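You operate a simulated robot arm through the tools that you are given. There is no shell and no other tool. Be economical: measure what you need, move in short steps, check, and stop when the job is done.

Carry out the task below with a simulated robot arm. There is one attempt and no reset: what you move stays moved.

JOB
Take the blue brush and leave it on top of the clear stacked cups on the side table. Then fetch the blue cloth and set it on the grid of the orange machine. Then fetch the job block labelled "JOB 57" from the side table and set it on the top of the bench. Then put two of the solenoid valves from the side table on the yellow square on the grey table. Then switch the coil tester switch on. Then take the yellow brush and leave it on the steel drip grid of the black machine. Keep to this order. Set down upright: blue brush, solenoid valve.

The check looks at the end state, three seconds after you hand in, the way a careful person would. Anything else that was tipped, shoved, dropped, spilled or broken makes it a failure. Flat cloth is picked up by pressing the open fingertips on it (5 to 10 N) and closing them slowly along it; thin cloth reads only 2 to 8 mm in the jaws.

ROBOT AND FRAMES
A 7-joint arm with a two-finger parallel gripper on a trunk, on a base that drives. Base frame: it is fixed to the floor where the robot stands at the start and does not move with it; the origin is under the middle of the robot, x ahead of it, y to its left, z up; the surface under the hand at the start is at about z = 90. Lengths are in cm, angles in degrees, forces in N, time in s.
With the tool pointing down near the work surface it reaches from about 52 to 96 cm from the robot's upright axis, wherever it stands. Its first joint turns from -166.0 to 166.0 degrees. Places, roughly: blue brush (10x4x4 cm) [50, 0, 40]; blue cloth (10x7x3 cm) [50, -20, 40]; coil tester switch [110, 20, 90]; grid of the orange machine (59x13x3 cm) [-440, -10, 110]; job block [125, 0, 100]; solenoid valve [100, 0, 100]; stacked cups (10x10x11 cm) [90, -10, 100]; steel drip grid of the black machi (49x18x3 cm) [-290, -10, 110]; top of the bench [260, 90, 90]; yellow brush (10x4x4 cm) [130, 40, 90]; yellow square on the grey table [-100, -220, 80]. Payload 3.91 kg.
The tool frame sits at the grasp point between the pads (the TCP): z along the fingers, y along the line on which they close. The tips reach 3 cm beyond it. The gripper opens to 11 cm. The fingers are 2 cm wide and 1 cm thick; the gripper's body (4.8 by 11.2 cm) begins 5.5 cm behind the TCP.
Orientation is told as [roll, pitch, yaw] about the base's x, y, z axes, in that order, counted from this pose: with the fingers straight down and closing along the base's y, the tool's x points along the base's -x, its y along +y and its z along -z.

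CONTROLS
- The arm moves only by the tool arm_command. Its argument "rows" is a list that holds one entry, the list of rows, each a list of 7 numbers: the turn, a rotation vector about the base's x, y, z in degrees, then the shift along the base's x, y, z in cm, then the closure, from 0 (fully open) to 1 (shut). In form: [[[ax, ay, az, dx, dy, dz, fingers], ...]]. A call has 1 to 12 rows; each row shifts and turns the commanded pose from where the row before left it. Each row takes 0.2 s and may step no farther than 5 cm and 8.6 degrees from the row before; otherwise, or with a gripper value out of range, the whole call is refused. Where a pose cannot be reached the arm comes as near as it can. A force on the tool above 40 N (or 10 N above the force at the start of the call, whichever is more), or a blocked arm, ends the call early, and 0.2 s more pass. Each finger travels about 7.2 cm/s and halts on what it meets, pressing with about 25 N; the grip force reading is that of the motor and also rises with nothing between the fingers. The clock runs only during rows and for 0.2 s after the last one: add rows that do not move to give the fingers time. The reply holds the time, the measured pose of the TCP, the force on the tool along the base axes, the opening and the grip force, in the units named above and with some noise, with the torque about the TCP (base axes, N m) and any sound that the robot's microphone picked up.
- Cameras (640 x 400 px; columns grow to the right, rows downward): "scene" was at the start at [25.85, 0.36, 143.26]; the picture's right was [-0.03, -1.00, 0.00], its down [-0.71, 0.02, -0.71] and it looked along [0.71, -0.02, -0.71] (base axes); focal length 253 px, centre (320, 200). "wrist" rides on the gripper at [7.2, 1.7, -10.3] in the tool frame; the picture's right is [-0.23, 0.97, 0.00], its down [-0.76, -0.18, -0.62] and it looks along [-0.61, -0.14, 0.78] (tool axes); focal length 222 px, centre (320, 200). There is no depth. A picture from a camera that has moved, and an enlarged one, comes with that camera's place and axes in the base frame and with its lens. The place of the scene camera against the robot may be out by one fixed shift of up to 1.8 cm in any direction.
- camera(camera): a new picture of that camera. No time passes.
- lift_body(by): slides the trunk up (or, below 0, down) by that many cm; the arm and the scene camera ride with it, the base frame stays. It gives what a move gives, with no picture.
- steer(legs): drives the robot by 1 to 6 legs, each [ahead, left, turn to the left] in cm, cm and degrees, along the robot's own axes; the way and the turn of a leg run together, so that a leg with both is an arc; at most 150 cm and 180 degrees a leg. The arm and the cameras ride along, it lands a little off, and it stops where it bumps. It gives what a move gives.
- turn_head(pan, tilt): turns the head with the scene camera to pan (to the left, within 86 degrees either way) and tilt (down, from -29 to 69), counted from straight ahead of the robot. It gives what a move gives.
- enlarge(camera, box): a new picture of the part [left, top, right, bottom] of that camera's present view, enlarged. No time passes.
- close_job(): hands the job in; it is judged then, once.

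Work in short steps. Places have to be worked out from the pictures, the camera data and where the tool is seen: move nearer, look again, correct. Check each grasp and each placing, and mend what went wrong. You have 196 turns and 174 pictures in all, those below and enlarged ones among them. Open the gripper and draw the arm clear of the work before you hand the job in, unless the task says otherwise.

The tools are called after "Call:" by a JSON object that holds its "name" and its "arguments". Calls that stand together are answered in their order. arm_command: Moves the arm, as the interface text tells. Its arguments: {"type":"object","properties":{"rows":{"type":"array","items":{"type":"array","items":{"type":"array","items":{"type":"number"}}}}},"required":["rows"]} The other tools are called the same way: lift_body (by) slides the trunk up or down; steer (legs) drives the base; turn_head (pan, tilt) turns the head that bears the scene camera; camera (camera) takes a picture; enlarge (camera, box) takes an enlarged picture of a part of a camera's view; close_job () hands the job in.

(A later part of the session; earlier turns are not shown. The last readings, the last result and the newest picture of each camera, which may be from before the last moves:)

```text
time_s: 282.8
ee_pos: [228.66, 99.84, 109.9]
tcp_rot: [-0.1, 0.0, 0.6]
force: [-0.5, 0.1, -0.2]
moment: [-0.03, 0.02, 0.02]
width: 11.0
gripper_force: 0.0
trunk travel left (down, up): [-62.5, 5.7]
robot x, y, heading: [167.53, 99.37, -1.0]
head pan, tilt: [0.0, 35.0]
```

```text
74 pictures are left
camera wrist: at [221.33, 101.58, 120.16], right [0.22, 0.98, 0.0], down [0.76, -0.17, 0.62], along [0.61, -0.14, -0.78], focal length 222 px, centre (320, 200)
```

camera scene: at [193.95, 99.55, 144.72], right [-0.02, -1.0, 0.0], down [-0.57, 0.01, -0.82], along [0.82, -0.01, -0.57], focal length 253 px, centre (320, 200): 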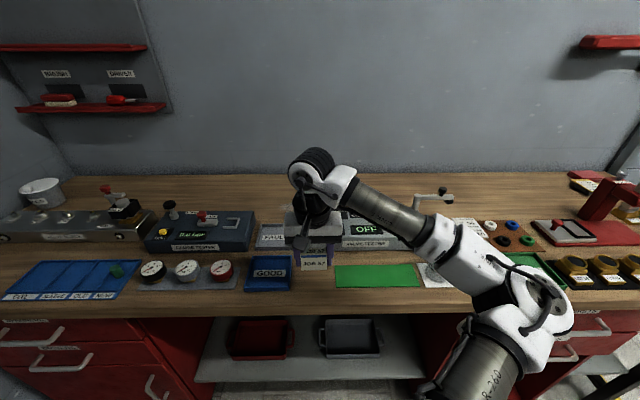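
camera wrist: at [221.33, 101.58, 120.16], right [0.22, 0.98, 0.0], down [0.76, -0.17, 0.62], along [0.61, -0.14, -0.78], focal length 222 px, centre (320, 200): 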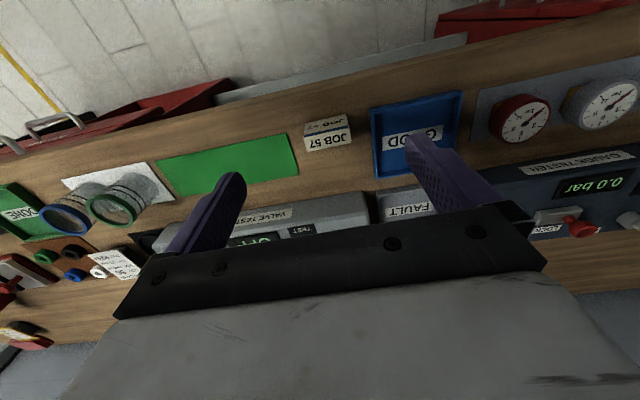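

JOB 57 stands on the bench. Next the valves: raise and tuck, turn back to 180° and go to the side table's far side.

Call:
{"name": "arm_command", "arguments": {"rows": [[[0, 0, 0, -3, 0, 4, 0], [0, 0, 0, -3, 0, 4, 0], [0, 0, 0, -3, 0, 4, 0], [0, 0, 0, -2, 0, 4, 0], [0, 0, 0, 0, 0, 0, 0]]]}}

Call:
{"name": "steer", "arguments": {"legs": [[3, 0, 0], [0, 0, 176], [-12, 0, 0], [0, 70, 0]]}}

Call:
{"name": "turn_head", "arguments": {"pan": 0, "tilt": 45}}

Call:
{"name": "camera", "arguments": {"camera": "scene"}}

```text
time_s: 284.0
ee_pos: [217.83, 100.06, 125.71]
tcp_rot: [-0.2, -0.1, 0.6]
force: [0.4, -0.1, -0.5]
moment: [0.0, 0.03, -0.01]
width: 10.99
gripper_force: 0.1
trunk travel left (down, up): [-62.5, 5.7]
robot x, y, heading: [167.7, 99.6, -1.0]
head pan, tilt: [0.0, 35.0]
```

```text
time_s: 298.7
ee_pos: [122.61, 30.24, 125.71]
tcp_rot: [-0.2, -0.1, 174.6]
force: [0.0, -1.4, 0.1]
moment: [0.02, -0.04, -0.01]
width: 10.98
gripper_force: 0.0
trunk travel left (down, up): [-62.5, 5.7]
robot x, y, heading: [172.84, 25.76, 173.1]
head pan, tilt: [0.0, 35.0]
```

```text
time_s: 299.4
ee_pos: [122.55, 30.25, 125.82]
tcp_rot: [-0.1, 0.1, 174.6]
force: [-0.1, 0.7, 1.1]
moment: [-0.01, -0.02, 0.01]
width: 11.0
gripper_force: 0.0
trunk travel left (down, up): [-62.5, 5.7]
robot x, y, heading: [173.19, 25.48, 172.9]
head pan, tilt: [0.0, 45.0]
```

```text
73 pictures are left
camera scene: at [148.58, 29.31, 143.25], right [0.12, 0.99, 0.0], down [0.7, -0.09, -0.71], along [-0.7, 0.09, -0.71], focal length 253 px, centre (320, 200)
```

scene: 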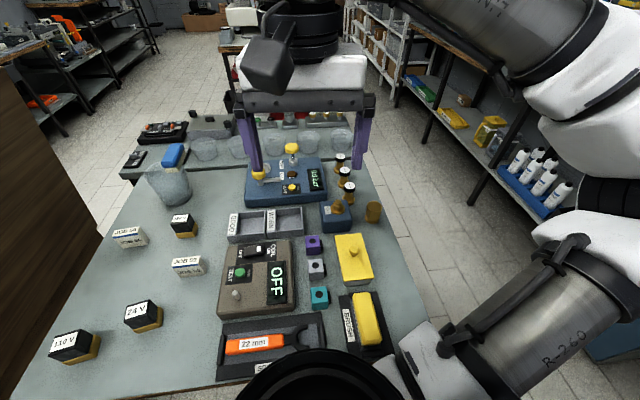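

Step back slightly and straighten for a comfortable radius, then move over the 110 V valve.

Call:
{"name": "steer", "arguments": {"legs": [[-10, 10, 6.5]]}}

Call:
{"name": "arm_command", "arguments": {"rows": [[[0, 0, 0, -0.5, -4, -1, 0.2], [0, 0, 0, -0.5, -4, -2, 0.2], [0, 0, 0, -0.5, -4, -2, 0.2], [0, 0, 0, -0.5, -4, -2, 0.2], [0, 0, 0, -0.5, -4, -2, 0.2], [0, 0, 0, -0.5, -4, -2, 0.2], [0, 0, 0, 0, -4, -2, 0.2], [0, 0, 0, 0, -2, -2, 0.2], [0, 0, 0, 0, 0, 0, 0.2]]]}}

Call:
{"name": "camera", "arguments": {"camera": "wrist"}}

```text
time_s: 300.8
ee_pos: [131.42, 13.9, 125.68]
tcp_rot: [-0.1, 0.0, -179.0]
force: [0.1, -0.1, 0.5]
moment: [0.07, 0.0, 0.01]
width: 11.03
gripper_force: 0.0
trunk travel left (down, up): [-62.5, 5.7]
robot x, y, heading: [181.98, 15.12, 179.5]
head pan, tilt: [0.0, 45.0]
```

```text
time_s: 302.8
ee_pos: [128.6, -16.14, 110.6]
tcp_rot: [0.0, 0.0, -179.1]
force: [-0.4, 0.5, -0.4]
moment: [0.02, 0.02, 0.0]
width: 8.81
gripper_force: 0.0
trunk travel left (down, up): [-62.5, 5.7]
robot x, y, heading: [181.97, 15.07, 179.5]
head pan, tilt: [0.0, 45.0]
```

```text
72 pictures are left
camera wrist: at [135.81, -17.62, 120.89], right [-0.21, -0.98, 0.0], down [-0.76, 0.16, 0.62], along [-0.61, 0.13, -0.78], focal length 222 px, centre (320, 200)
```

wrist: 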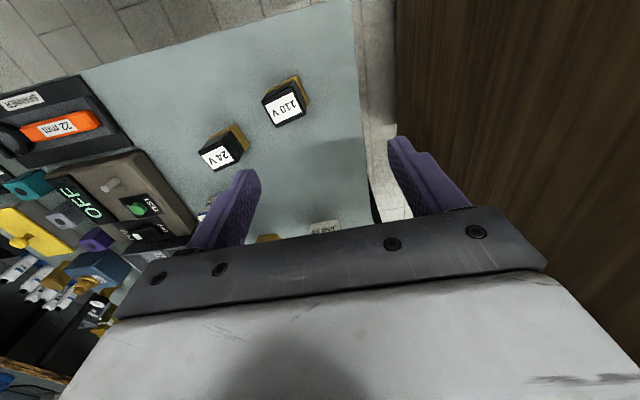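

110 V valve top is near (129.3, -12.1), yawed about 10°. Align and go down to z≈101, then recheck.

Call:
{"name": "arm_command", "arguments": {"rows": [[[0, 0, 5, 0.3, 2, -3, 0.2], [0, 0, 5, 0.4, 2, -3, 0.2], [0, 0, 0, 0, 0, -3, 0.2], [0, 0, 0, 0, 0, 0, 0.2]]]}}

Call:
{"name": "camera", "arguments": {"camera": "wrist"}}

```text
time_s: 303.8
ee_pos: [129.01, -12.03, 101.8]
tcp_rot: [-0.1, 0.1, -169.0]
force: [-0.6, 0.0, 0.7]
moment: [0.0, -0.02, 0.0]
width: 8.79
gripper_force: 0.1
trunk travel left (down, up): [-62.5, 5.7]
robot x, y, heading: [181.5, 15.29, 179.4]
head pan, tilt: [0.0, 45.0]
```

```text
71 pictures are left
camera wrist: at [136.47, -12.17, 112.22], right [-0.04, -1.0, 0.0], down [-0.78, 0.03, 0.62], along [-0.62, 0.02, -0.78], focal length 222 px, centre (320, 200)
```

wrist: 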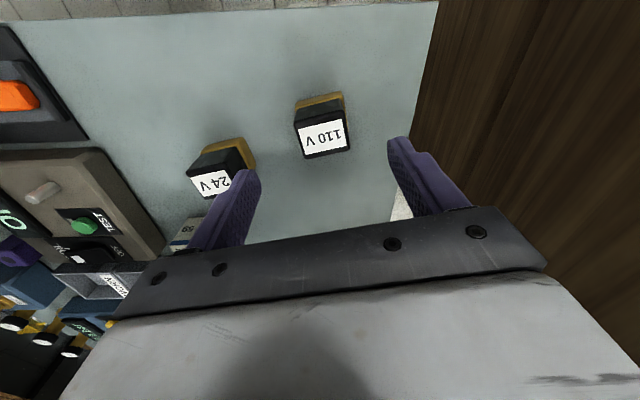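

Triangulates to (129.2, -12.2), top z 95.1. Lower and grip.

Call:
{"name": "arm_command", "arguments": {"rows": [[[0, 0, 0, 0.2, -0.2, -3, 0.2], [0, 0, 0, 0, 0, -3, 0.2], [0, 0, 0, 0, 0, -1.8, 0.2], [0, 0, 0, 0, 0, 0, 0.2]]]}}

Call:
{"name": "camera", "arguments": {"camera": "wrist"}}

```text
time_s: 304.8
ee_pos: [129.33, -12.17, 93.89]
tcp_rot: [0.0, 0.0, -168.9]
force: [0.3, 0.7, -0.8]
moment: [0.0, 0.04, 0.01]
width: 8.8
gripper_force: 0.1
trunk travel left (down, up): [-62.5, 5.7]
robot x, y, heading: [182.02, 14.94, 179.5]
head pan, tilt: [0.0, 45.0]
```

```text
70 pictures are left
camera wrist: at [136.69, -12.37, 104.18], right [-0.04, -1.0, 0.0], down [-0.78, 0.03, 0.62], along [-0.62, 0.02, -0.78], focal length 222 px, centre (320, 200)
```

wrist: 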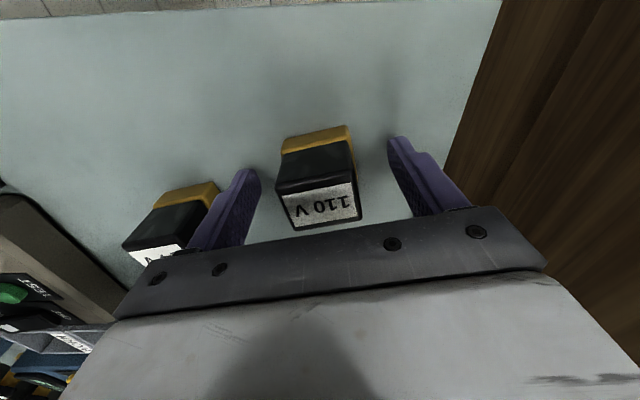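

Call:
{"name": "arm_command", "arguments": {"rows": [[[0, 0, 0, 0, 0, -0.4, 0.3], [0, 0, 0, 0, 0, 0, 0.45], [0, 0, 0, 0, 0, 0, 0.55], [0, 0, 0, 0, 0, 0, 0.7], [0, 0, 0, 0, 0, 0, 1], [0, 0, 0, 0, 0, 0, 1]]]}}

Call:
{"name": "arm_command", "arguments": {"rows": [[[0, 0, 0, 0, 0, 1, 1], [0, 0, 0, 0, 0, 3, 1], [0, 0, 0, 0, 0, 4, 1], [0, 0, 0, 0, 2, 4, 1], [0, 0, 0, 0, 3, 4, 1], [0, 0, 0, 0.5, 3, 4, 1], [0, 0, 0, 0.5, 3, 4, 1], [0, 0, -3, 0.5, 3, 4, 1], [0, 0, -3, 0.5, 3, 2, 1], [0, 0, -4, 0.5, 4, 2, 1], [0, 0, 0, 0, 0, 0, 1]]]}}

Call:
{"name": "camera", "arguments": {"camera": "wrist"}}

```text
time_s: 306.2
ee_pos: [129.32, -12.27, 93.48]
tcp_rot: [-0.1, 0.0, -169.0]
force: [0.1, 0.1, -0.4]
moment: [-0.06, 0.01, 0.01]
width: 4.36
gripper_force: 25.1
trunk travel left (down, up): [-62.5, 5.7]
robot x, y, heading: [182.2, 15.29, 179.2]
head pan, tilt: [0.0, 45.0]
```

```text
refused: row 6 steps farther than a row can; nothing moved
```

```text
69 pictures are left
camera wrist: at [136.7, -12.4, 103.82], right [-0.04, -1.0, 0.0], down [-0.78, 0.03, 0.62], along [-0.62, 0.02, -0.78], focal length 222 px, centre (320, 200)
```

wrist: 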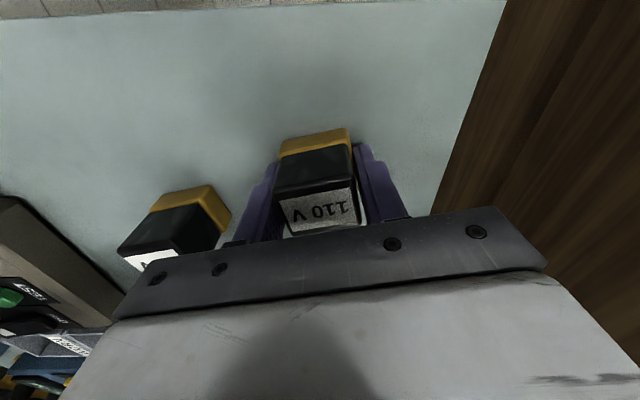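

Gripped at 4.36 cm. Lift with smaller steps and tuck.

Call:
{"name": "arm_command", "arguments": {"rows": [[[0, 0, 0, 0, 0, 1, 1], [0, 0, 0, 0, 0, 3, 1], [0, 0, 0, 0, 0, 4, 1], [0, 0, 0, 0, 2, 4, 1], [0, 0, 0, 0, 3, 3.5, 1], [0, 0, 0, 0.3, 3, 3.5, 1], [0, 0, 0, 0.3, 3, 3.5, 1], [0, 0, -3, 0.3, 3, 3.5, 1], [0, 0, -3, 0.3, 3, 3.5, 1], [0, 0, -4, 0.3, 4, 2, 1], [0, 0, 0, 0, 0, 0, 1]]]}}

Call:
{"name": "steer", "arguments": {"legs": [[0, 80, 0], [0, 75, 0]]}}

Call:
{"name": "turn_head", "arguments": {"pan": 30, "tilt": 25}}

Call:
{"name": "camera", "arguments": {"camera": "scene"}}

```text
time_s: 308.6
ee_pos: [130.78, 8.91, 125.02]
tcp_rot: [-0.1, -0.1, -179.0]
force: [-1.0, 0.4, -2.9]
moment: [0.01, -0.01, -0.02]
width: 4.37
gripper_force: 25.3
trunk travel left (down, up): [-62.5, 5.7]
robot x, y, heading: [181.87, 14.78, 179.4]
head pan, tilt: [0.0, 45.0]
```

```text
time_s: 312.7
ee_pos: [130.72, -39.61, 125.39]
tcp_rot: [0.6, -0.3, -178.5]
force: [1.9, 0.9, 12.0]
moment: [-0.48, -0.12, 0.14]
width: 4.37
gripper_force: 24.8
trunk travel left (down, up): [-62.5, 5.7]
robot x, y, heading: [181.68, -32.94, -179.8]
head pan, tilt: [0.0, 45.0]
stopped in leg 1: the force on the tool passed its limit at 45 N (the readings are from after the stop); the commanded pose is now the measured one
```

```text
time_s: 313.7
ee_pos: [130.57, -39.45, 125.48]
tcp_rot: [0.5, -0.3, -178.6]
force: [2.9, 0.5, 17.5]
moment: [-0.71, -0.14, 0.16]
width: 4.37
gripper_force: 24.0
trunk travel left (down, up): [-62.5, 5.7]
robot x, y, heading: [181.75, -32.85, -179.9]
head pan, tilt: [30.0, 25.0]
```

```text
68 pictures are left
camera scene: at [157.56, -36.74, 146.34], right [-0.5, 0.87, 0.0], down [0.36, 0.21, -0.91], along [-0.78, -0.45, -0.42], focal length 253 px, centre (320, 200)
```

scene: 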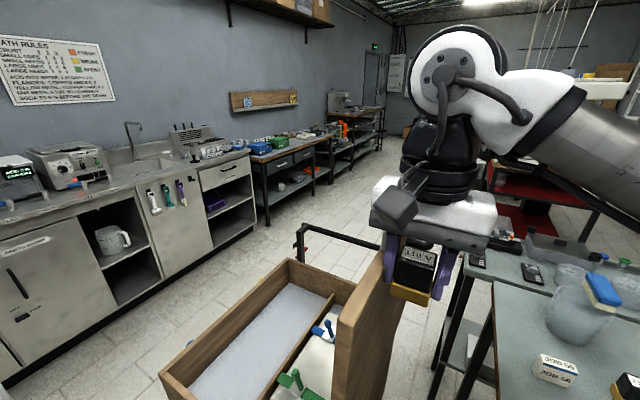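

The hand bumped the top of the wooden lid. Lift straight up off it first.

Call:
{"name": "arm_command", "arguments": {"rows": [[[0, 0, 0, 0, 0, 1.5, 1], [0, 0, 0, 0, 0.5, 3, 1], [0, 0, 0, 0, 0, 4, 1], [0, 0, 0, 0, 0, 4, 1], [0, 0, 0, 0, 0, 0, 1]]]}}

Call:
{"name": "camera", "arguments": {"camera": "scene"}}

Call:
{"name": "enlarge", "arguments": {"camera": "wrist", "box": [160, 0, 480, 240]}}

```text
time_s: 314.9
ee_pos: [130.55, -38.88, 130.9]
tcp_rot: [0.6, -0.2, -178.5]
force: [0.7, 1.0, -2.8]
moment: [0.0, 0.01, -0.02]
width: 4.34
gripper_force: 25.1
out of reach, approached as far as the arm can: row 3, 4
trunk travel left (down, up): [-62.5, 5.7]
robot x, y, heading: [181.68, -32.76, -180.2]
head pan, tilt: [30.0, 25.0]
```

```text
67 pictures are left
camera scene: at [157.39, -36.78, 146.3], right [-0.5, 0.87, 0.0], down [0.37, 0.21, -0.91], along [-0.78, -0.45, -0.42], focal length 253 px, centre (320, 200)
```

scene: 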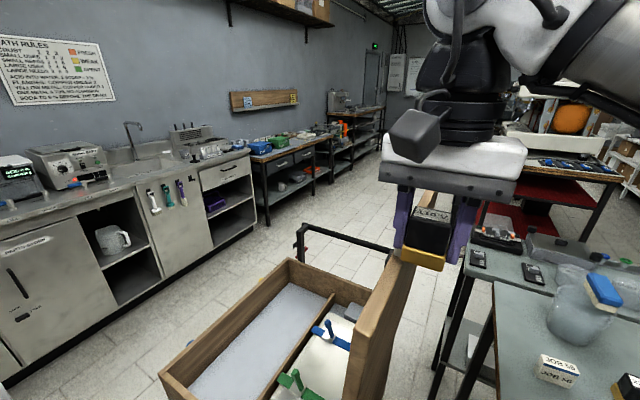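

```text
1.67 times, centred on (320, 120) of wrist
camera zoom: at [137.84, -40.25, 141.14], right [-0.2, -0.98, 0.01], down [-0.76, 0.16, 0.62], along [-0.61, 0.12, -0.78], focal length 370 px, centre (320, 333)
```

zoom: 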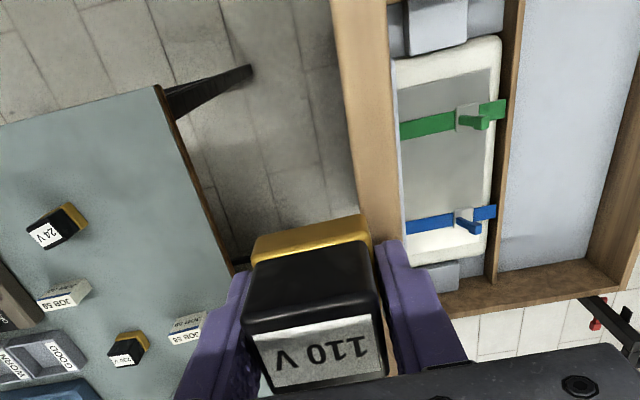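

The lid still stands; the valve is still held. Raise the trunk 5.5 cm so everything passes well above the lid, and continue left.

Call:
{"name": "lift_body", "arguments": {"by": 5.5}}

Call:
{"name": "steer", "arguments": {"legs": [[0, 50, 0]]}}

Call:
{"name": "camera", "arguments": {"camera": "scene"}}

```text
time_s: 315.8
ee_pos: [130.5, -39.09, 136.32]
tcp_rot: [0.6, -0.2, -178.5]
force: [-0.5, 0.7, -2.5]
moment: [-0.02, 0.02, -0.02]
width: 4.37
gripper_force: 25.0
trunk travel left (down, up): [-68.0, 0.2]
robot x, y, heading: [181.64, -32.98, -180.0]
head pan, tilt: [30.0, 25.0]
```

```text
time_s: 320.2
ee_pos: [130.71, -89.15, 136.34]
tcp_rot: [0.6, -0.1, -178.3]
force: [0.1, -0.5, -2.8]
moment: [-0.01, -0.01, -0.02]
width: 4.37
gripper_force: 25.2
trunk travel left (down, up): [-68.0, 0.2]
robot x, y, heading: [181.94, -82.82, -179.6]
head pan, tilt: [30.0, 25.0]
```

```text
65 pictures are left
camera scene: at [157.61, -86.92, 151.8], right [-0.51, 0.86, 0.0], down [0.36, 0.21, -0.91], along [-0.78, -0.46, -0.42], focal length 253 px, centre (320, 200)
```

scene: 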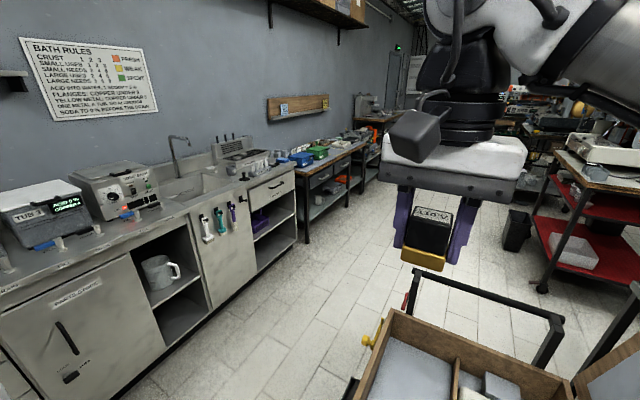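

Continue to y≈-160 midway between the cart and the counters, then along -x.

Call:
{"name": "steer", "arguments": {"legs": [[0, 78, 0], [150, 0, 0]]}}

Call:
{"name": "turn_head", "arguments": {"pan": 35, "tilt": 35}}

Call:
{"name": "camera", "arguments": {"camera": "scene"}}

```text
time_s: 333.9
ee_pos: [-21.13, -170.57, 136.3]
tcp_rot: [0.6, -0.2, -177.9]
force: [0.6, -0.2, -3.1]
moment: [0.0, -0.03, -0.04]
width: 4.36
gripper_force: 25.1
trunk travel left (down, up): [-68.0, 0.2]
robot x, y, heading: [30.0, -163.47, -179.5]
head pan, tilt: [30.0, 25.0]
```

```text
time_s: 334.6
ee_pos: [-21.14, -170.58, 136.3]
tcp_rot: [0.6, -0.2, -177.9]
force: [0.5, -0.9, -2.6]
moment: [0.0, -0.05, -0.01]
width: 4.38
gripper_force: 25.0
trunk travel left (down, up): [-68.0, 0.2]
robot x, y, heading: [29.91, -163.7, -179.4]
head pan, tilt: [35.0, 35.0]
```

```text
64 pictures are left
camera scene: at [6.42, -168.51, 150.23], right [-0.58, 0.81, 0.0], down [0.47, 0.33, -0.82], along [-0.67, -0.48, -0.57], focal length 253 px, centre (320, 200)
```

scene: 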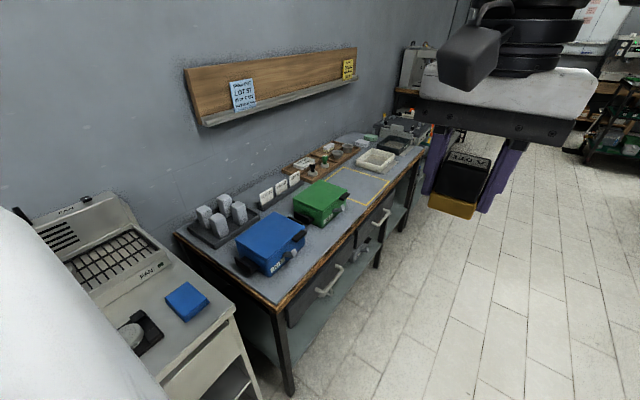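

The yellow outline on the grey table is near (-100, -218). Drive to x≈-100 and turn to face the table.

Call:
{"name": "steer", "arguments": {"legs": [[130, -18, 0], [0, 0, 89.5]]}}

Call:
{"name": "turn_head", "arguments": {"pan": 0, "tilt": 45}}

Call:
{"name": "camera", "arguments": {"camera": "scene"}}

```text
time_s: 345.0
ee_pos: [-97.68, -195.38, 136.36]
tcp_rot: [0.6, -0.3, -92.9]
force: [0.6, -0.4, -2.5]
moment: [-0.03, 0.01, -0.01]
width: 4.36
gripper_force: 24.9
trunk travel left (down, up): [-68.0, 0.2]
robot x, y, heading: [-100.53, -143.99, -94.2]
head pan, tilt: [35.0, 35.0]
```

```text
time_s: 346.1
ee_pos: [-97.71, -195.28, 136.34]
tcp_rot: [0.6, -0.2, -92.9]
force: [-0.3, -0.4, -2.0]
moment: [0.02, -0.04, -0.01]
width: 4.36
gripper_force: 24.7
trunk travel left (down, up): [-68.0, 0.2]
robot x, y, heading: [-100.11, -143.97, -94.2]
head pan, tilt: [0.0, 45.0]
```

```text
63 pictures are left
camera scene: at [-101.13, -168.42, 148.74], right [-1.0, 0.07, 0.0], down [0.05, 0.71, -0.71], along [-0.05, -0.71, -0.71], focal length 253 px, centre (320, 200)
```

scene: 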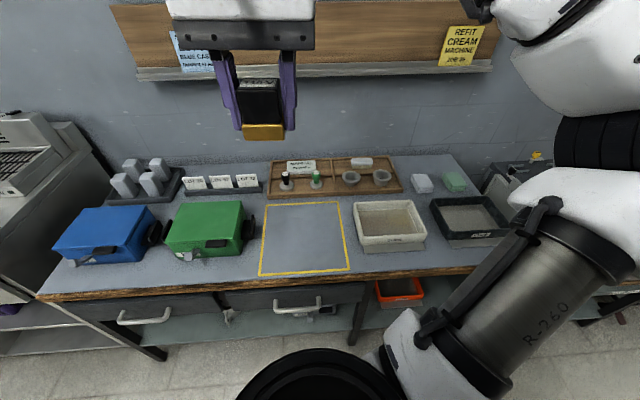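

Square spans about 26 cm, centre ≈(-100, -217.5). I'll place the first valve on its left half at (-94, -216): lower the trunk 15 and then the arm.

Call:
{"name": "lift_body", "arguments": {"by": -15.5}}

Call:
{"name": "arm_command", "arguments": {"rows": [[[0, 0, 0, 0.6, -3, -3.5, 1], [0, 0, 0, 0.6, -3, -3.5, 1], [0, 0, 0, 0.6, -3, -3.5, 1], [0, 0, 0, 0.6, -3, -3.5, 1], [0, 0, 0, 0.6, -3, -3.5, 1], [0, 0, 0, 0.6, -3, -3.5, 1], [0, 0, 0, 0, -2.7, -3, 1], [0, 0, 0, 0, 0, -3, 1], [0, 0, 0, 0, 0, 0, 1]]]}}

Call:
{"name": "camera", "arguments": {"camera": "wrist"}}

Call:
{"name": "camera", "arguments": {"camera": "scene"}}

```text
time_s: 347.8
ee_pos: [-97.74, -195.26, 120.84]
tcp_rot: [0.6, -0.2, -92.8]
force: [0.1, 0.0, -3.2]
moment: [0.01, -0.02, -0.03]
width: 4.34
gripper_force: 25.3
trunk travel left (down, up): [-52.5, 15.7]
robot x, y, heading: [-100.08, -144.01, -94.0]
head pan, tilt: [0.0, 45.0]
```

```text
time_s: 349.8
ee_pos: [-94.33, -216.11, 93.75]
tcp_rot: [0.6, -0.2, -92.9]
force: [0.3, -0.1, -3.2]
moment: [0.04, 0.01, 0.01]
width: 4.39
gripper_force: 25.1
trunk travel left (down, up): [-52.5, 15.7]
robot x, y, heading: [-100.06, -144.2, -94.1]
head pan, tilt: [0.0, 45.0]
```

```text
62 pictures are left
camera wrist: at [-92.4, -208.82, 104.06], right [0.96, -0.28, 0.01], down [-0.22, -0.75, 0.62], along [-0.16, -0.6, -0.78], focal length 222 px, centre (320, 200)
```

wrist: 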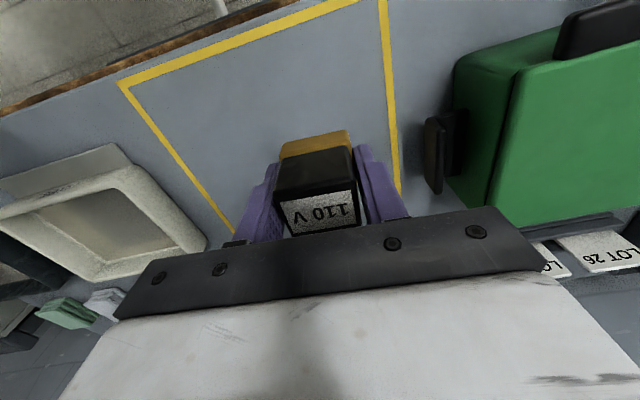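

```text
61 pictures are left
camera scene: at [-101.14, -168.42, 133.24], right [-1.0, 0.07, 0.0], down [0.05, 0.71, -0.71], along [-0.05, -0.7, -0.71], focal length 253 px, centre (320, 200)
```

scene: 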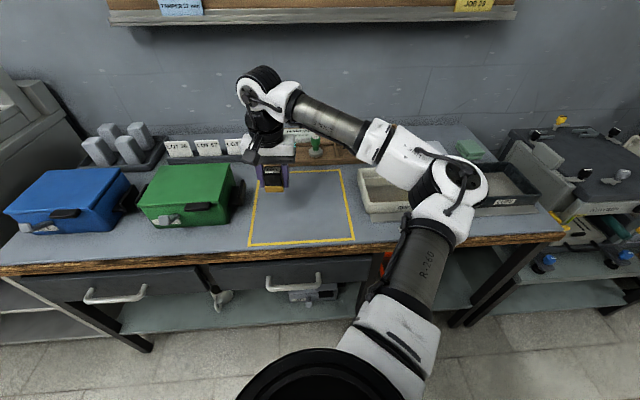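

Square: x -112..-86.6, front y≈-208. The valve is well inside. Lower to near contact.

Call:
{"name": "arm_command", "arguments": {"rows": [[[0, 0, 0, 0, -1, -3, 1], [0, 0, 0, 0, -0.5, -3, 1], [0, 0, 0, 0, 0, -2.3, 1], [0, 0, 0, 0, 0, -0.4, 1], [0, 0, 0, 0, 0, -0.3, 1], [0, 0, 0, 0, 0, 0, 1]]]}}

Call:
{"name": "arm_command", "arguments": {"rows": [[[0, 0, 0, 0, 0, -0.3, 1], [0, 0, 0, 0, 0, -0.3, 1], [0, 0, 0, 0, 0, 0, 1]]]}}

Call:
{"name": "camera", "arguments": {"camera": "wrist"}}

```text
time_s: 351.2
ee_pos: [-94.05, -217.43, 84.63]
tcp_rot: [0.7, -0.1, -92.9]
force: [0.8, 0.8, -3.6]
moment: [0.0, 0.02, 0.01]
width: 4.39
gripper_force: 25.1
trunk travel left (down, up): [-52.5, 15.7]
robot x, y, heading: [-99.79, -143.93, -94.1]
head pan, tilt: [0.0, 45.0]
```

```text
time_s: 352.0
ee_pos: [-94.01, -217.52, 84.11]
tcp_rot: [0.6, -0.2, -92.9]
force: [0.7, 0.5, -2.5]
moment: [-0.01, 0.02, -0.04]
width: 4.35
gripper_force: 24.2
trunk travel left (down, up): [-52.5, 15.7]
robot x, y, heading: [-100.45, -143.89, -94.3]
head pan, tilt: [0.0, 45.0]
```

```text
60 pictures are left
camera wrist: at [-92.16, -210.24, 94.5], right [0.96, -0.28, 0.01], down [-0.22, -0.75, 0.62], along [-0.16, -0.6, -0.78], focal length 222 px, centre (320, 200)
```

wrist: 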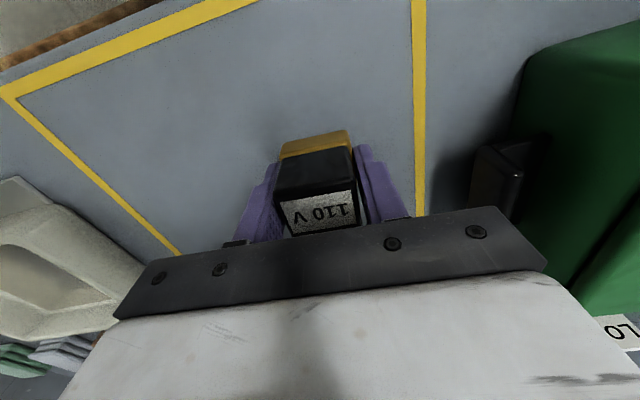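

Call:
{"name": "arm_command", "arguments": {"rows": [[[0, 0, 0, 0, 0, -0.3, 1], [0, 0, 0, 0, 0, -0.2, 1], [0, 0, 0, 0, 0, 0, 1]]]}}

Call:
{"name": "arm_command", "arguments": {"rows": [[[0, 0, 0, 0, 0, -0.2, 1], [0, 0, 0, 0, 0, -0.2, 1], [0, 0, 0, 0, 0, 0, 1]]]}}

```text
time_s: 352.8
ee_pos: [-94.01, -217.46, 83.61]
tcp_rot: [0.6, -0.2, -92.9]
force: [-0.6, 0.8, -1.7]
moment: [0.01, 0.01, 0.0]
width: 4.36
gripper_force: 24.9
trunk travel left (down, up): [-52.5, 15.7]
robot x, y, heading: [-100.31, -143.76, -94.3]
head pan, tilt: [0.0, 45.0]
```

```text
time_s: 353.6
ee_pos: [-94.09, -217.56, 83.32]
tcp_rot: [0.6, -0.3, -92.9]
force: [0.2, 0.3, -2.7]
moment: [0.03, 0.03, 0.02]
width: 4.37
gripper_force: 25.2
trunk travel left (down, up): [-52.5, 15.7]
robot x, y, heading: [-99.7, -143.72, -94.1]
head pan, tilt: [0.0, 45.0]
```

Call:
{"name": "arm_command", "arguments": {"rows": [[[0, 0, 0, 0, 0, -0.2, 1], [0, 0, 0, 0, 0, -0.2, 1], [0, 0, 0, 0, 0, 0, 1]]]}}

Call:
{"name": "arm_command", "arguments": {"rows": [[[0, 0, 0, 0, 0, -0.2, 1], [0, 0, 0, 0, 0, -0.2, 1], [0, 0, 0, 0, 0, 0, 1]]]}}

```text
time_s: 354.4
ee_pos: [-94.07, -217.54, 82.87]
tcp_rot: [0.6, -0.1, -92.9]
force: [0.6, 0.7, -2.8]
moment: [-0.02, 0.04, -0.03]
width: 4.35
gripper_force: 25.2
trunk travel left (down, up): [-52.5, 15.7]
robot x, y, heading: [-99.68, -143.86, -94.2]
head pan, tilt: [0.0, 45.0]
```

```text
time_s: 355.2
ee_pos: [-94.02, -217.51, 82.4]
tcp_rot: [0.7, -0.1, -92.8]
force: [0.0, -0.3, -3.9]
moment: [-0.03, 0.0, -0.01]
width: 4.38
gripper_force: 25.2
trunk travel left (down, up): [-52.5, 15.7]
robot x, y, heading: [-99.98, -144.16, -94.0]
head pan, tilt: [0.0, 45.0]
```

Call:
{"name": "arm_command", "arguments": {"rows": [[[0, 0, 0, 0, 0, -0.3, 1], [0, 0, 0, 0, 0, -0.3, 1], [0, 0, 0, 0, 0, 0, 1]]]}}

Call:
{"name": "arm_command", "arguments": {"rows": [[[0, 0, 0, 0, 0, -0.3, 1], [0, 0, 0, 0, 0, -0.2, 1], [0, 0, 0, 0, 0, 0, 1]]]}}

Call:
{"name": "camera", "arguments": {"camera": "wrist"}}

```text
time_s: 356.0
ee_pos: [-93.95, -217.45, 81.8]
tcp_rot: [0.7, -0.3, -92.8]
force: [-1.0, 0.3, -3.1]
moment: [0.01, -0.02, -0.01]
width: 4.39
gripper_force: 25.1
trunk travel left (down, up): [-52.5, 15.7]
robot x, y, heading: [-100.6, -143.73, -94.2]
head pan, tilt: [0.0, 45.0]
```

```text
time_s: 356.8
ee_pos: [-94.1, -217.49, 81.42]
tcp_rot: [0.6, -0.3, -92.9]
force: [-0.2, 0.3, 8.9]
moment: [0.21, 0.22, -0.02]
width: 4.37
gripper_force: 25.2
trunk travel left (down, up): [-52.5, 15.7]
robot x, y, heading: [-99.86, -143.91, -94.2]
head pan, tilt: [0.0, 45.0]
```

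```text
59 pictures are left
camera wrist: at [-92.11, -210.12, 91.82], right [0.96, -0.28, 0.01], down [-0.22, -0.75, 0.63], along [-0.16, -0.6, -0.78], focal length 222 px, centre (320, 200)
```

wrist: 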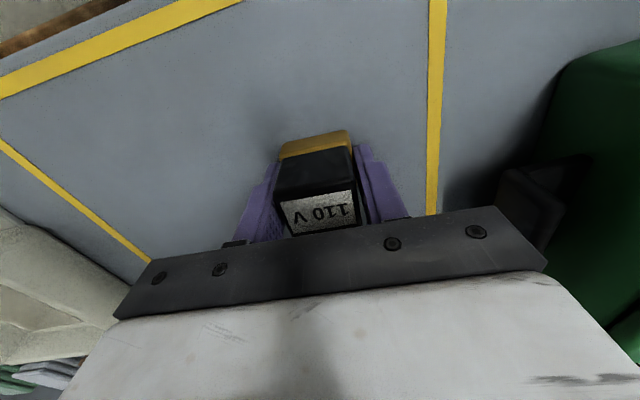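

Contact at TCP z≈81.4. Release and rise straight up.

Call:
{"name": "arm_command", "arguments": {"rows": [[[0, 0, 0, 0, 0, 0.1, 0.58], [0, 0, 0, 0, 0, 0, 0.5], [0, 0, 0, 0, 0, 0, 0.42], [0, 0, 0, 0, 0, 0, 0.4], [0, 0, 0, 0, 0, 1.5, 0.4], [0, 0, 0, 0, 0, 3, 0.4], [0, 0, 0, 0, 0, 4, 0.4], [0, 0, 0, 0, 1, 4.5, 0.2], [0, 0, 0, 0, 2, 4.5, 0], [0, 0, 0, 0, 2, 4.5, 0], [0, 0, 0, 0, 0, 0, 0]]]}}

Call:
{"name": "camera", "arguments": {"camera": "wrist"}}

```text
time_s: 359.2
ee_pos: [-93.73, -213.0, 103.58]
tcp_rot: [0.6, -0.3, -92.9]
force: [0.3, 0.6, -0.3]
moment: [0.03, -0.01, -0.02]
width: 10.99
gripper_force: 0.2
trunk travel left (down, up): [-52.5, 15.7]
robot x, y, heading: [-99.87, -144.03, -94.2]
head pan, tilt: [0.0, 45.0]
```

```text
58 pictures are left
camera wrist: at [-91.83, -205.7, 113.85], right [0.96, -0.28, 0.01], down [-0.22, -0.75, 0.62], along [-0.16, -0.6, -0.78], focal length 222 px, centre (320, 200)
```

wrist: 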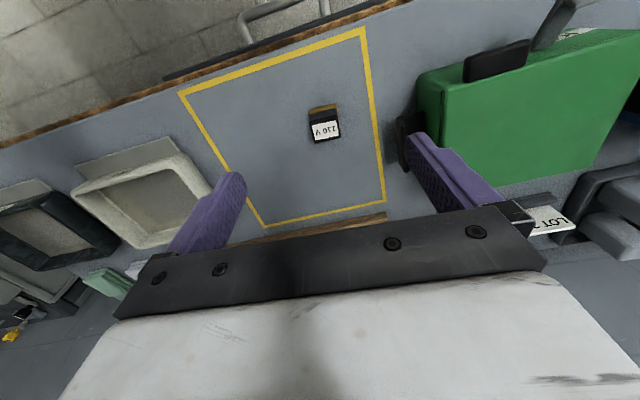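

Valve 1 is upright in the square. Tuck, raise the trunk, and return by the same route for the 24 V valve.

Call:
{"name": "arm_command", "arguments": {"rows": [[[0, 0, 0, -0.6, 3, 3, 0], [0, 0, 0, -0.6, 3, 3, 0], [0, 0, 0, -0.6, 3, 3, 0], [0, 0, 0, -0.6, 3, 3, 0], [0, 0, 0, -0.6, 3, 3, 0], [0, 0, 0, -0.6, 2.7, 2.5, 0], [0, 0, 0, 0, 0, 0, 0]]]}}

Call:
{"name": "lift_body", "arguments": {"by": 15.5}}

Call:
{"name": "steer", "arguments": {"legs": [[0, 0, -86.5], [-10, 17, 0], [-150, 0, 0]]}}

```text
time_s: 360.8
ee_pos: [-97.68, -194.99, 120.86]
tcp_rot: [0.6, -0.2, -92.9]
force: [0.8, 1.0, 0.1]
moment: [-0.03, -0.05, 0.04]
width: 10.99
gripper_force: 0.1
trunk travel left (down, up): [-52.5, 15.7]
robot x, y, heading: [-99.85, -144.04, -94.1]
head pan, tilt: [0.0, 45.0]
```

```text
time_s: 362.6
ee_pos: [-97.71, -194.99, 136.28]
tcp_rot: [0.6, -0.1, -93.0]
force: [-0.6, -0.7, -0.1]
moment: [-0.01, -0.02, 0.02]
width: 11.01
gripper_force: 0.1
trunk travel left (down, up): [-68.0, 0.2]
robot x, y, heading: [-100.1, -143.97, -93.8]
head pan, tilt: [0.0, 45.0]
```

```text
time_s: 375.4
ee_pos: [9.23, -167.15, 136.28]
tcp_rot: [0.6, -0.2, -177.6]
force: [0.3, 1.3, 0.0]
moment: [0.0, 0.02, -0.01]
width: 10.99
gripper_force: 0.0
trunk travel left (down, up): [-68.0, 0.2]
robot x, y, heading: [59.49, -159.98, -179.0]
head pan, tilt: [0.0, 45.0]
```

Call:
{"name": "steer", "arguments": {"legs": [[-124, 0, -1], [0, -100, 0], [0, -72, 0]]}}

Call:
{"name": "turn_head", "arguments": {"pan": 0, "tilt": 45}}

Call:
{"name": "camera", "arguments": {"camera": "scene"}}

```text
time_s: 395.3
ee_pos: [130.24, 10.49, 136.31]
tcp_rot: [0.6, -0.2, -177.7]
force: [-0.3, 0.5, 0.2]
moment: [0.02, 0.0, 0.01]
width: 11.02
gripper_force: 0.1
trunk travel left (down, up): [-68.0, 0.2]
robot x, y, heading: [180.91, 17.38, -179.2]
head pan, tilt: [0.0, 45.0]
```

```text
time_s: 395.9
ee_pos: [130.14, 10.39, 136.08]
tcp_rot: [0.6, -0.3, -177.7]
force: [0.7, -0.1, 0.7]
moment: [0.02, 0.0, 0.02]
width: 10.99
gripper_force: 0.0
trunk travel left (down, up): [-68.0, 0.2]
robot x, y, heading: [181.12, 17.5, -178.9]
head pan, tilt: [0.0, 45.0]
```

```text
57 pictures are left
camera scene: at [156.46, 17.58, 148.74], right [-0.02, 1.0, 0.0], down [0.71, 0.01, -0.71], along [-0.71, -0.01, -0.71], focal length 253 px, centre (320, 200)
```

scene: 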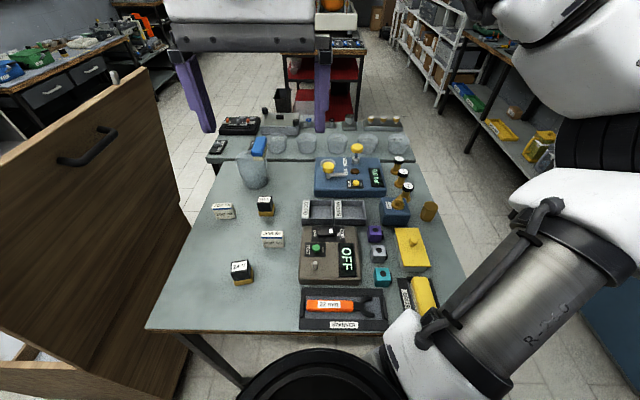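

Move over the 24 V valve near (125.3, -1.5).

Call:
{"name": "arm_command", "arguments": {"rows": [[[0, 0, 0, -1, -2, -3.5, 0.2], [0, 0, 0, -1, -2, -3.5, 0.2], [0, 0, 0, -1, -2, -3.5, 0.2], [0, 0, 0, -1, -2, -3.5, 0.2], [0, 0, 0, -1, -2, -3.5, 0.2], [0, 0, 0, 0, -2, -3.5, 0.2], [0, 0, 0, 0, 0, -3.5, 0.2], [0, 0, 0, 0, 0, 0, 0.2]]]}}

Call:
{"name": "camera", "arguments": {"camera": "wrist"}}

```text
time_s: 397.7
ee_pos: [125.46, -1.36, 111.76]
tcp_rot: [0.6, -0.2, -177.7]
force: [0.3, -1.0, 1.4]
moment: [-0.03, -0.02, 0.05]
width: 8.81
gripper_force: 0.0
trunk travel left (down, up): [-68.0, 0.2]
robot x, y, heading: [180.52, 17.37, -178.7]
head pan, tilt: [0.0, 45.0]
```

```text
56 pictures are left
camera wrist: at [132.78, -2.46, 122.11], right [-0.19, -0.98, 0.01], down [-0.77, 0.15, 0.62], along [-0.61, 0.11, -0.78], focal length 222 px, centre (320, 200)
```

wrist: 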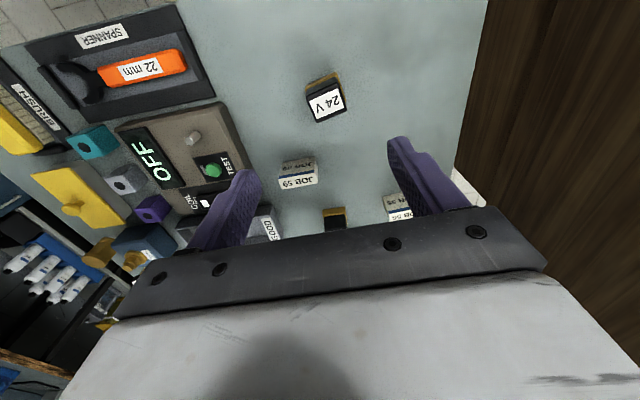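

24 V top is near (125.6, -2.0), yawed ~10°. Align and descend.

Call:
{"name": "arm_command", "arguments": {"rows": [[[0.3, 0, 4, 0, -0.2, -3.5, 0.2], [0.3, 0, 4, 0.1, -0.3, -3.5, 0.2], [0, 0, 0, 0, 0, -3, 0.2], [0, 0, 0, 0, 0, 0, 0.2]]]}}

Call:
{"name": "camera", "arguments": {"camera": "wrist"}}

```text
time_s: 398.7
ee_pos: [125.56, -2.07, 101.9]
tcp_rot: [0.1, -0.1, -169.8]
force: [-0.5, -0.7, -0.5]
moment: [0.0, 0.02, 0.02]
width: 8.78
gripper_force: 0.0
trunk travel left (down, up): [-68.0, 0.2]
robot x, y, heading: [180.64, 17.41, -179.1]
head pan, tilt: [0.0, 45.0]
```

```text
55 pictures are left
camera wrist: at [132.97, -2.29, 112.09], right [-0.05, -1.0, 0.0], down [-0.78, 0.04, 0.62], along [-0.62, 0.03, -0.78], focal length 222 px, centre (320, 200)
```

wrist: 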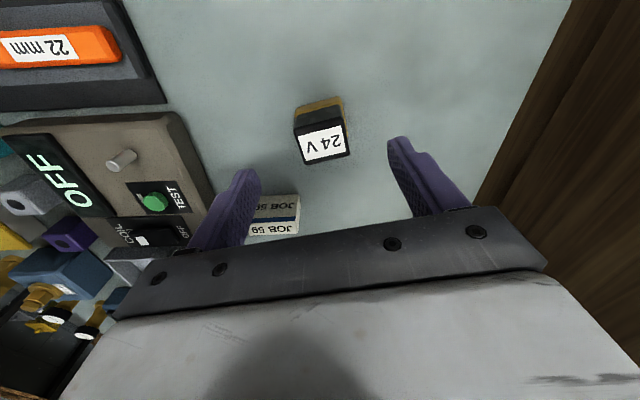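

Call:
{"name": "arm_command", "arguments": {"rows": [[[0, 0, 0, -0.1, 0, -3, 0.2], [0, 0, 0, 0, 0, -3, 0.2], [0, 0, 0, 0, 0, -2.3, 0.2], [0, 0, 0, 0, 0, 0, 0.3], [0, 0, 0, 0, 0, 0, 0.45], [0, 0, 0, 0, 0, 0, 0.55], [0, 0, 0, 0, 0, 0, 0.7], [0, 0, 0, 0, 0, 0, 1], [0, 0, 0, 0, 0, 0, 1]]]}}

Call:
{"name": "camera", "arguments": {"camera": "wrist"}}

```text
time_s: 400.7
ee_pos: [125.22, -2.08, 93.17]
tcp_rot: [0.0, 0.0, -169.8]
force: [0.5, -0.4, -0.1]
moment: [-0.01, 0.03, 0.04]
width: 4.38
gripper_force: 25.8
trunk travel left (down, up): [-68.0, 0.2]
robot x, y, heading: [180.87, 17.73, -178.8]
head pan, tilt: [0.0, 45.0]
```

```text
54 pictures are left
camera wrist: at [132.67, -2.34, 103.51], right [-0.05, -1.0, 0.0], down [-0.78, 0.04, 0.62], along [-0.62, 0.03, -0.78], focal length 222 px, centre (320, 200)
```

wrist: 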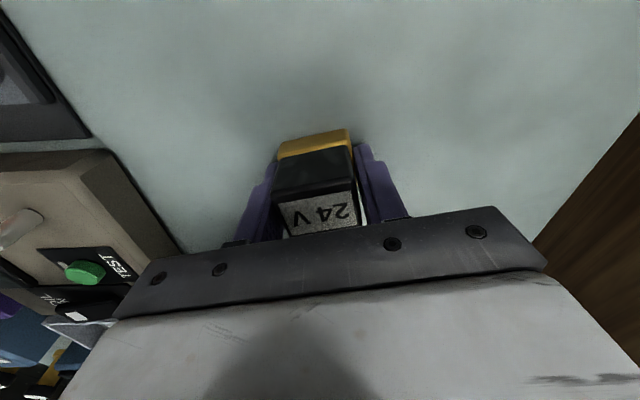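

Gripped. Lift to the high tuck (z≈136) before crossing the lid.

Call:
{"name": "arm_command", "arguments": {"rows": [[[0, 0, 0, 0, 0, 1, 1], [0, 0, 0, 0, 0, 3, 1], [0, 0, 0, 0, 0, 4, 1], [0, 0, 0, 0.5, 1, 4.4, 1], [0, 0, 0, 0.5, 1, 4.4, 1], [0, 0, 0, 0.5, 1, 4.4, 1], [0, 0, 0, 0.5, 1, 4.4, 1], [0, 0, 0, 0.5, 1, 4.4, 1], [0, 0, -3, 0.5, 2, 4.2, 1], [0, 0, -3, 0.5, 2, 4.2, 1], [0, 0, -3, 0.5, 2, 4.2, 1], [0, 0, 0, 0, 0, 0, 1]]]}}

Call:
{"name": "steer", "arguments": {"legs": [[0, 90, -1], [0, 92, 0]]}}

```text
time_s: 403.3
ee_pos: [129.17, 8.85, 135.98]
tcp_rot: [0.1, -0.2, -178.8]
force: [-1.0, 0.1, -2.5]
moment: [-0.01, -0.01, -0.03]
width: 4.37
gripper_force: 25.6
trunk travel left (down, up): [-68.0, 0.2]
robot x, y, heading: [180.65, 17.78, -178.9]
head pan, tilt: [0.0, 45.0]
```

```text
time_s: 417.9
ee_pos: [130.59, -174.4, 136.06]
tcp_rot: [0.2, -0.1, -179.7]
force: [0.1, -0.1, -3.8]
moment: [0.02, 0.0, 0.0]
width: 4.37
gripper_force: 24.6
trunk travel left (down, up): [-68.0, 0.2]
robot x, y, heading: [182.61, -167.01, 179.8]
head pan, tilt: [0.0, 45.0]
```

Call:
{"name": "steer", "arguments": {"legs": [[150, -3, 0], [132, -20, 0], [0, 0, 90]]}}

Call:
{"name": "lift_body", "arguments": {"by": -15.5}}

Call:
{"name": "camera", "arguments": {"camera": "scene"}}

```text
refused: leg 1 is longer than a leg can be; nothing moved
```

```text
time_s: 419.7
ee_pos: [130.67, -174.44, 120.46]
tcp_rot: [0.2, -0.2, -179.6]
force: [0.0, -0.1, -3.5]
moment: [-0.01, -0.01, 0.04]
width: 4.38
gripper_force: 25.8
trunk travel left (down, up): [-52.5, 15.7]
robot x, y, heading: [182.45, -166.46, 180.1]
head pan, tilt: [0.0, 45.0]
```

```text
53 pictures are left
camera scene: at [158.04, -166.23, 133.25], right [0.0, 1.0, 0.0], down [0.71, 0.0, -0.71], along [-0.71, 0.0, -0.71], focal length 253 px, centre (320, 200)
```

scene: 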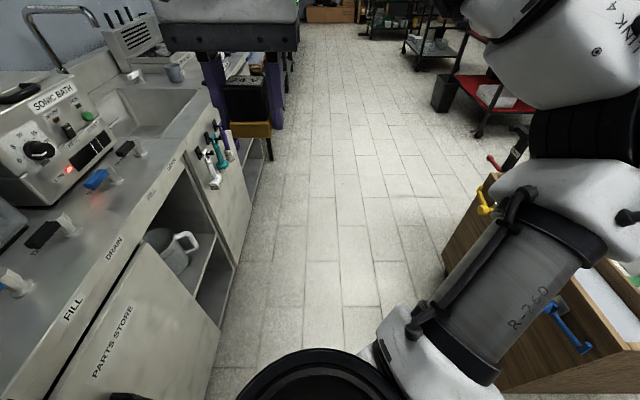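

The drive was refused (leg too long). Raise the trunk again for clearance and drive in allowed legs.

Call:
{"name": "lift_body", "arguments": {"by": 15.5}}

Call:
{"name": "steer", "arguments": {"legs": [[145, -3, 0], [137, -20, 0], [0, 0, 90]]}}

Call:
{"name": "lift_body", "arguments": {"by": -15.5}}

Call:
{"name": "camera", "arguments": {"camera": "scene"}}

```text
time_s: 421.5
ee_pos: [130.57, -174.36, 135.97]
tcp_rot: [0.2, -0.2, -179.7]
force: [-0.1, -0.1, -3.3]
moment: [-0.01, 0.04, 0.03]
width: 4.36
gripper_force: 24.5
trunk travel left (down, up): [-68.0, 0.2]
robot x, y, heading: [182.44, -166.79, 180.1]
head pan, tilt: [0.0, 45.0]
```

```text
time_s: 439.0
ee_pos: [-92.42, -196.59, 136.0]
tcp_rot: [0.2, -0.2, -90.8]
force: [-0.2, -0.2, -2.2]
moment: [-0.01, 0.0, 0.01]
width: 4.37
gripper_force: 24.9
trunk travel left (down, up): [-68.0, 0.2]
robot x, y, heading: [-98.94, -144.42, -91.0]
head pan, tilt: [0.0, 45.0]
```

```text
time_s: 440.8
ee_pos: [-92.33, -196.49, 120.42]
tcp_rot: [0.2, -0.2, -90.6]
force: [0.4, 0.4, -2.9]
moment: [0.01, 0.0, 0.01]
width: 4.37
gripper_force: 25.2
trunk travel left (down, up): [-52.5, 15.7]
robot x, y, heading: [-98.69, -144.09, -91.1]
head pan, tilt: [0.0, 45.0]
```

```text
52 pictures are left
camera scene: at [-98.72, -169.09, 133.25], right [-1.0, 0.02, 0.0], down [0.01, 0.71, -0.71], along [-0.01, -0.71, -0.71], focal length 253 px, centre (320, 200)
```

scene: 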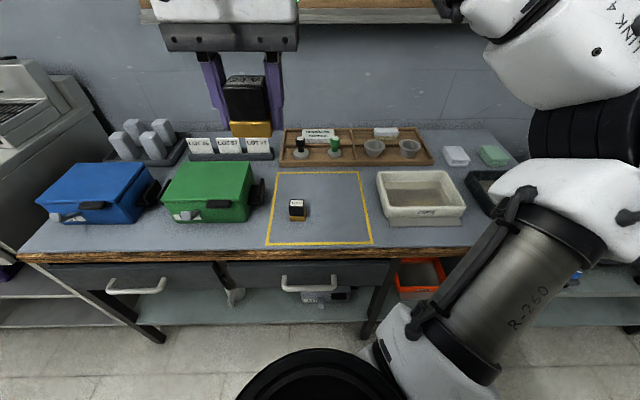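

Valve 1 is visible upright. Place the second at (-105, -217).

Call:
{"name": "arm_command", "arguments": {"rows": [[[0, 0, 0, -2, -2.9, -3.2, 1], [0, 0, 0, -2, -2.9, -3.2, 1], [0, 0, 0, -2, -2.9, -3.2, 1], [0, 0, 0, -2, -2.9, -3.2, 1], [0, 0, 0, -2, -2.9, -3.2, 1], [0, 0, 0, -2, -2.9, -3.2, 1], [0, 0, 0, -0.7, -3, -3.2, 1], [0, 0, 0, 0, 0, -4, 1], [0, 0, 0, 0, 0, -4, 1], [0, 0, 0, 0, 0, 0, 1]]]}}

Call:
{"name": "camera", "arguments": {"camera": "wrist"}}

```text
time_s: 443.0
ee_pos: [-104.95, -216.86, 89.99]
tcp_rot: [0.2, -0.3, -90.7]
force: [0.3, -0.5, -1.7]
moment: [-0.02, 0.01, -0.02]
width: 4.37
gripper_force: 25.4
trunk travel left (down, up): [-52.5, 15.7]
robot x, y, heading: [-98.92, -144.74, -91.1]
head pan, tilt: [0.0, 45.0]
```

```text
51 pictures are left
camera wrist: at [-103.22, -209.47, 100.39], right [0.97, -0.24, 0.0], down [-0.19, -0.76, 0.63], along [-0.15, -0.61, -0.78], focal length 222 px, centre (320, 200)
```

wrist: 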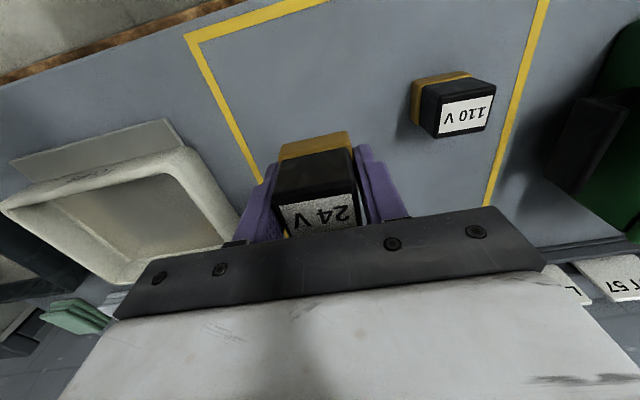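

Well inside and clear of valve 1. Lower to just above, then gently into contact.

Call:
{"name": "arm_command", "arguments": {"rows": [[[0, 0, 0, 0, 0, -3, 1], [0, 0, 0, 0, 0, -3, 1], [0, 0, 0, 0, 0, -1.8, 1], [0, 0, 0, 0, 0, -0.4, 1], [0, 0, 0, 0, 0, -0.2, 1], [0, 0, 0, 0, 0, 0, 1]]]}}

Call:
{"name": "arm_command", "arguments": {"rows": [[[0, 0, 0, 0, 0, -0.2, 1], [0, 0, 0, 0, 0, -0.2, 1], [0, 0, 0, 0, 0, 0, 1]]]}}

```text
time_s: 444.4
ee_pos: [-105.02, -216.96, 81.67]
tcp_rot: [0.3, -0.1, -90.7]
force: [0.3, -0.5, -3.7]
moment: [-0.03, -0.02, 0.02]
width: 4.37
gripper_force: 24.8
trunk travel left (down, up): [-52.5, 15.7]
robot x, y, heading: [-99.06, -144.46, -90.6]
head pan, tilt: [0.0, 45.0]
```

```text
time_s: 445.2
ee_pos: [-105.11, -216.78, 81.44]
tcp_rot: [0.2, -0.2, -90.7]
force: [0.2, 0.0, -3.0]
moment: [0.01, -0.01, -0.03]
width: 4.35
gripper_force: 24.8
trunk travel left (down, up): [-52.5, 15.7]
robot x, y, heading: [-98.89, -144.26, -90.9]
head pan, tilt: [0.0, 45.0]
```

Call:
{"name": "arm_command", "arguments": {"rows": [[[0, 0, 0, 0, 0, -0.2, 1], [0, 0, 0, 0, 0, -0.15, 1], [0, 0, 0, 0, 0, 0, 1]]]}}

Call:
{"name": "arm_command", "arguments": {"rows": [[[0, 0, 0, 0, 0, -0.15, 1], [0, 0, 0, 0, 0, -0.1, 1], [0, 0, 0, 0, 0, 0, 1]]]}}

```text
time_s: 446.0
ee_pos: [-105.16, -216.91, 81.19]
tcp_rot: [0.2, -0.4, -90.8]
force: [-0.6, -4.7, 14.6]
moment: [0.17, 0.27, 0.01]
width: 4.4
gripper_force: 24.9
trunk travel left (down, up): [-52.5, 15.7]
robot x, y, heading: [-99.27, -144.44, -91.0]
head pan, tilt: [0.0, 45.0]
```

```text
time_s: 446.8
ee_pos: [-105.11, -216.91, 80.98]
tcp_rot: [0.2, -0.5, -90.7]
force: [-3.1, -11.4, 31.3]
moment: [-0.04, 1.0, 0.17]
width: 4.4
gripper_force: 24.4
trunk travel left (down, up): [-52.5, 15.7]
robot x, y, heading: [-98.46, -144.93, -91.0]
head pan, tilt: [0.0, 45.0]
```

In firm contact; ease up, release and rise.

Call:
{"name": "arm_command", "arguments": {"rows": [[[0, 0, 0, 0, 0, 0.3, 1], [0, 0, 0, 0, 0, 0, 0.58], [0, 0, 0, 0, 0, 0, 0.5], [0, 0, 0, 0, 0, 0, 0.42], [0, 0, 0, 0, 0, 0, 0.4], [0, 0, 0, 0, 0, 1.5, 0.4], [0, 0, 0, 0, 0, 3, 0.4], [0, 0, 0, 0, 0, 4, 0.4], [0, 0, 0, 0, 1, 4.5, 0.2], [0, 0, 0, 0, 2, 4.5, 0], [0, 0, 0, 0, 2, 4.5, 0], [0, 0, 0, 0, 0, 0, 0]]]}}

Call:
{"name": "camera", "arguments": {"camera": "wrist"}}

```text
time_s: 449.4
ee_pos: [-105.26, -211.81, 103.17]
tcp_rot: [0.2, -0.2, -90.7]
force: [0.5, -0.4, 0.1]
moment: [-0.01, 0.03, 0.03]
width: 10.98
gripper_force: 0.1
trunk travel left (down, up): [-52.5, 15.7]
robot x, y, heading: [-98.7, -144.58, -91.0]
head pan, tilt: [0.0, 45.0]
```

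```text
50 pictures are left
camera wrist: at [-103.53, -204.48, 113.44], right [0.97, -0.24, 0.0], down [-0.19, -0.76, 0.62], along [-0.15, -0.61, -0.78], focal length 222 px, centre (320, 200)
```

wrist: 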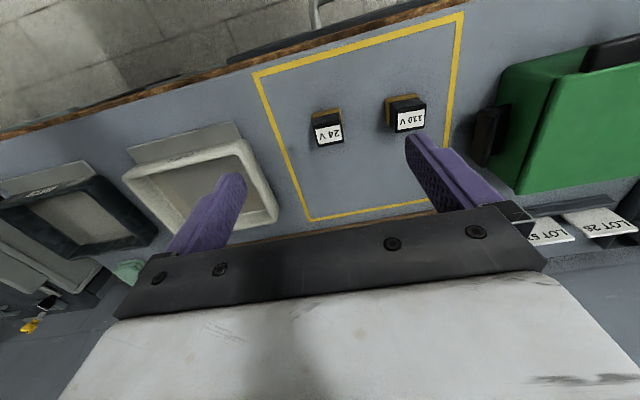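

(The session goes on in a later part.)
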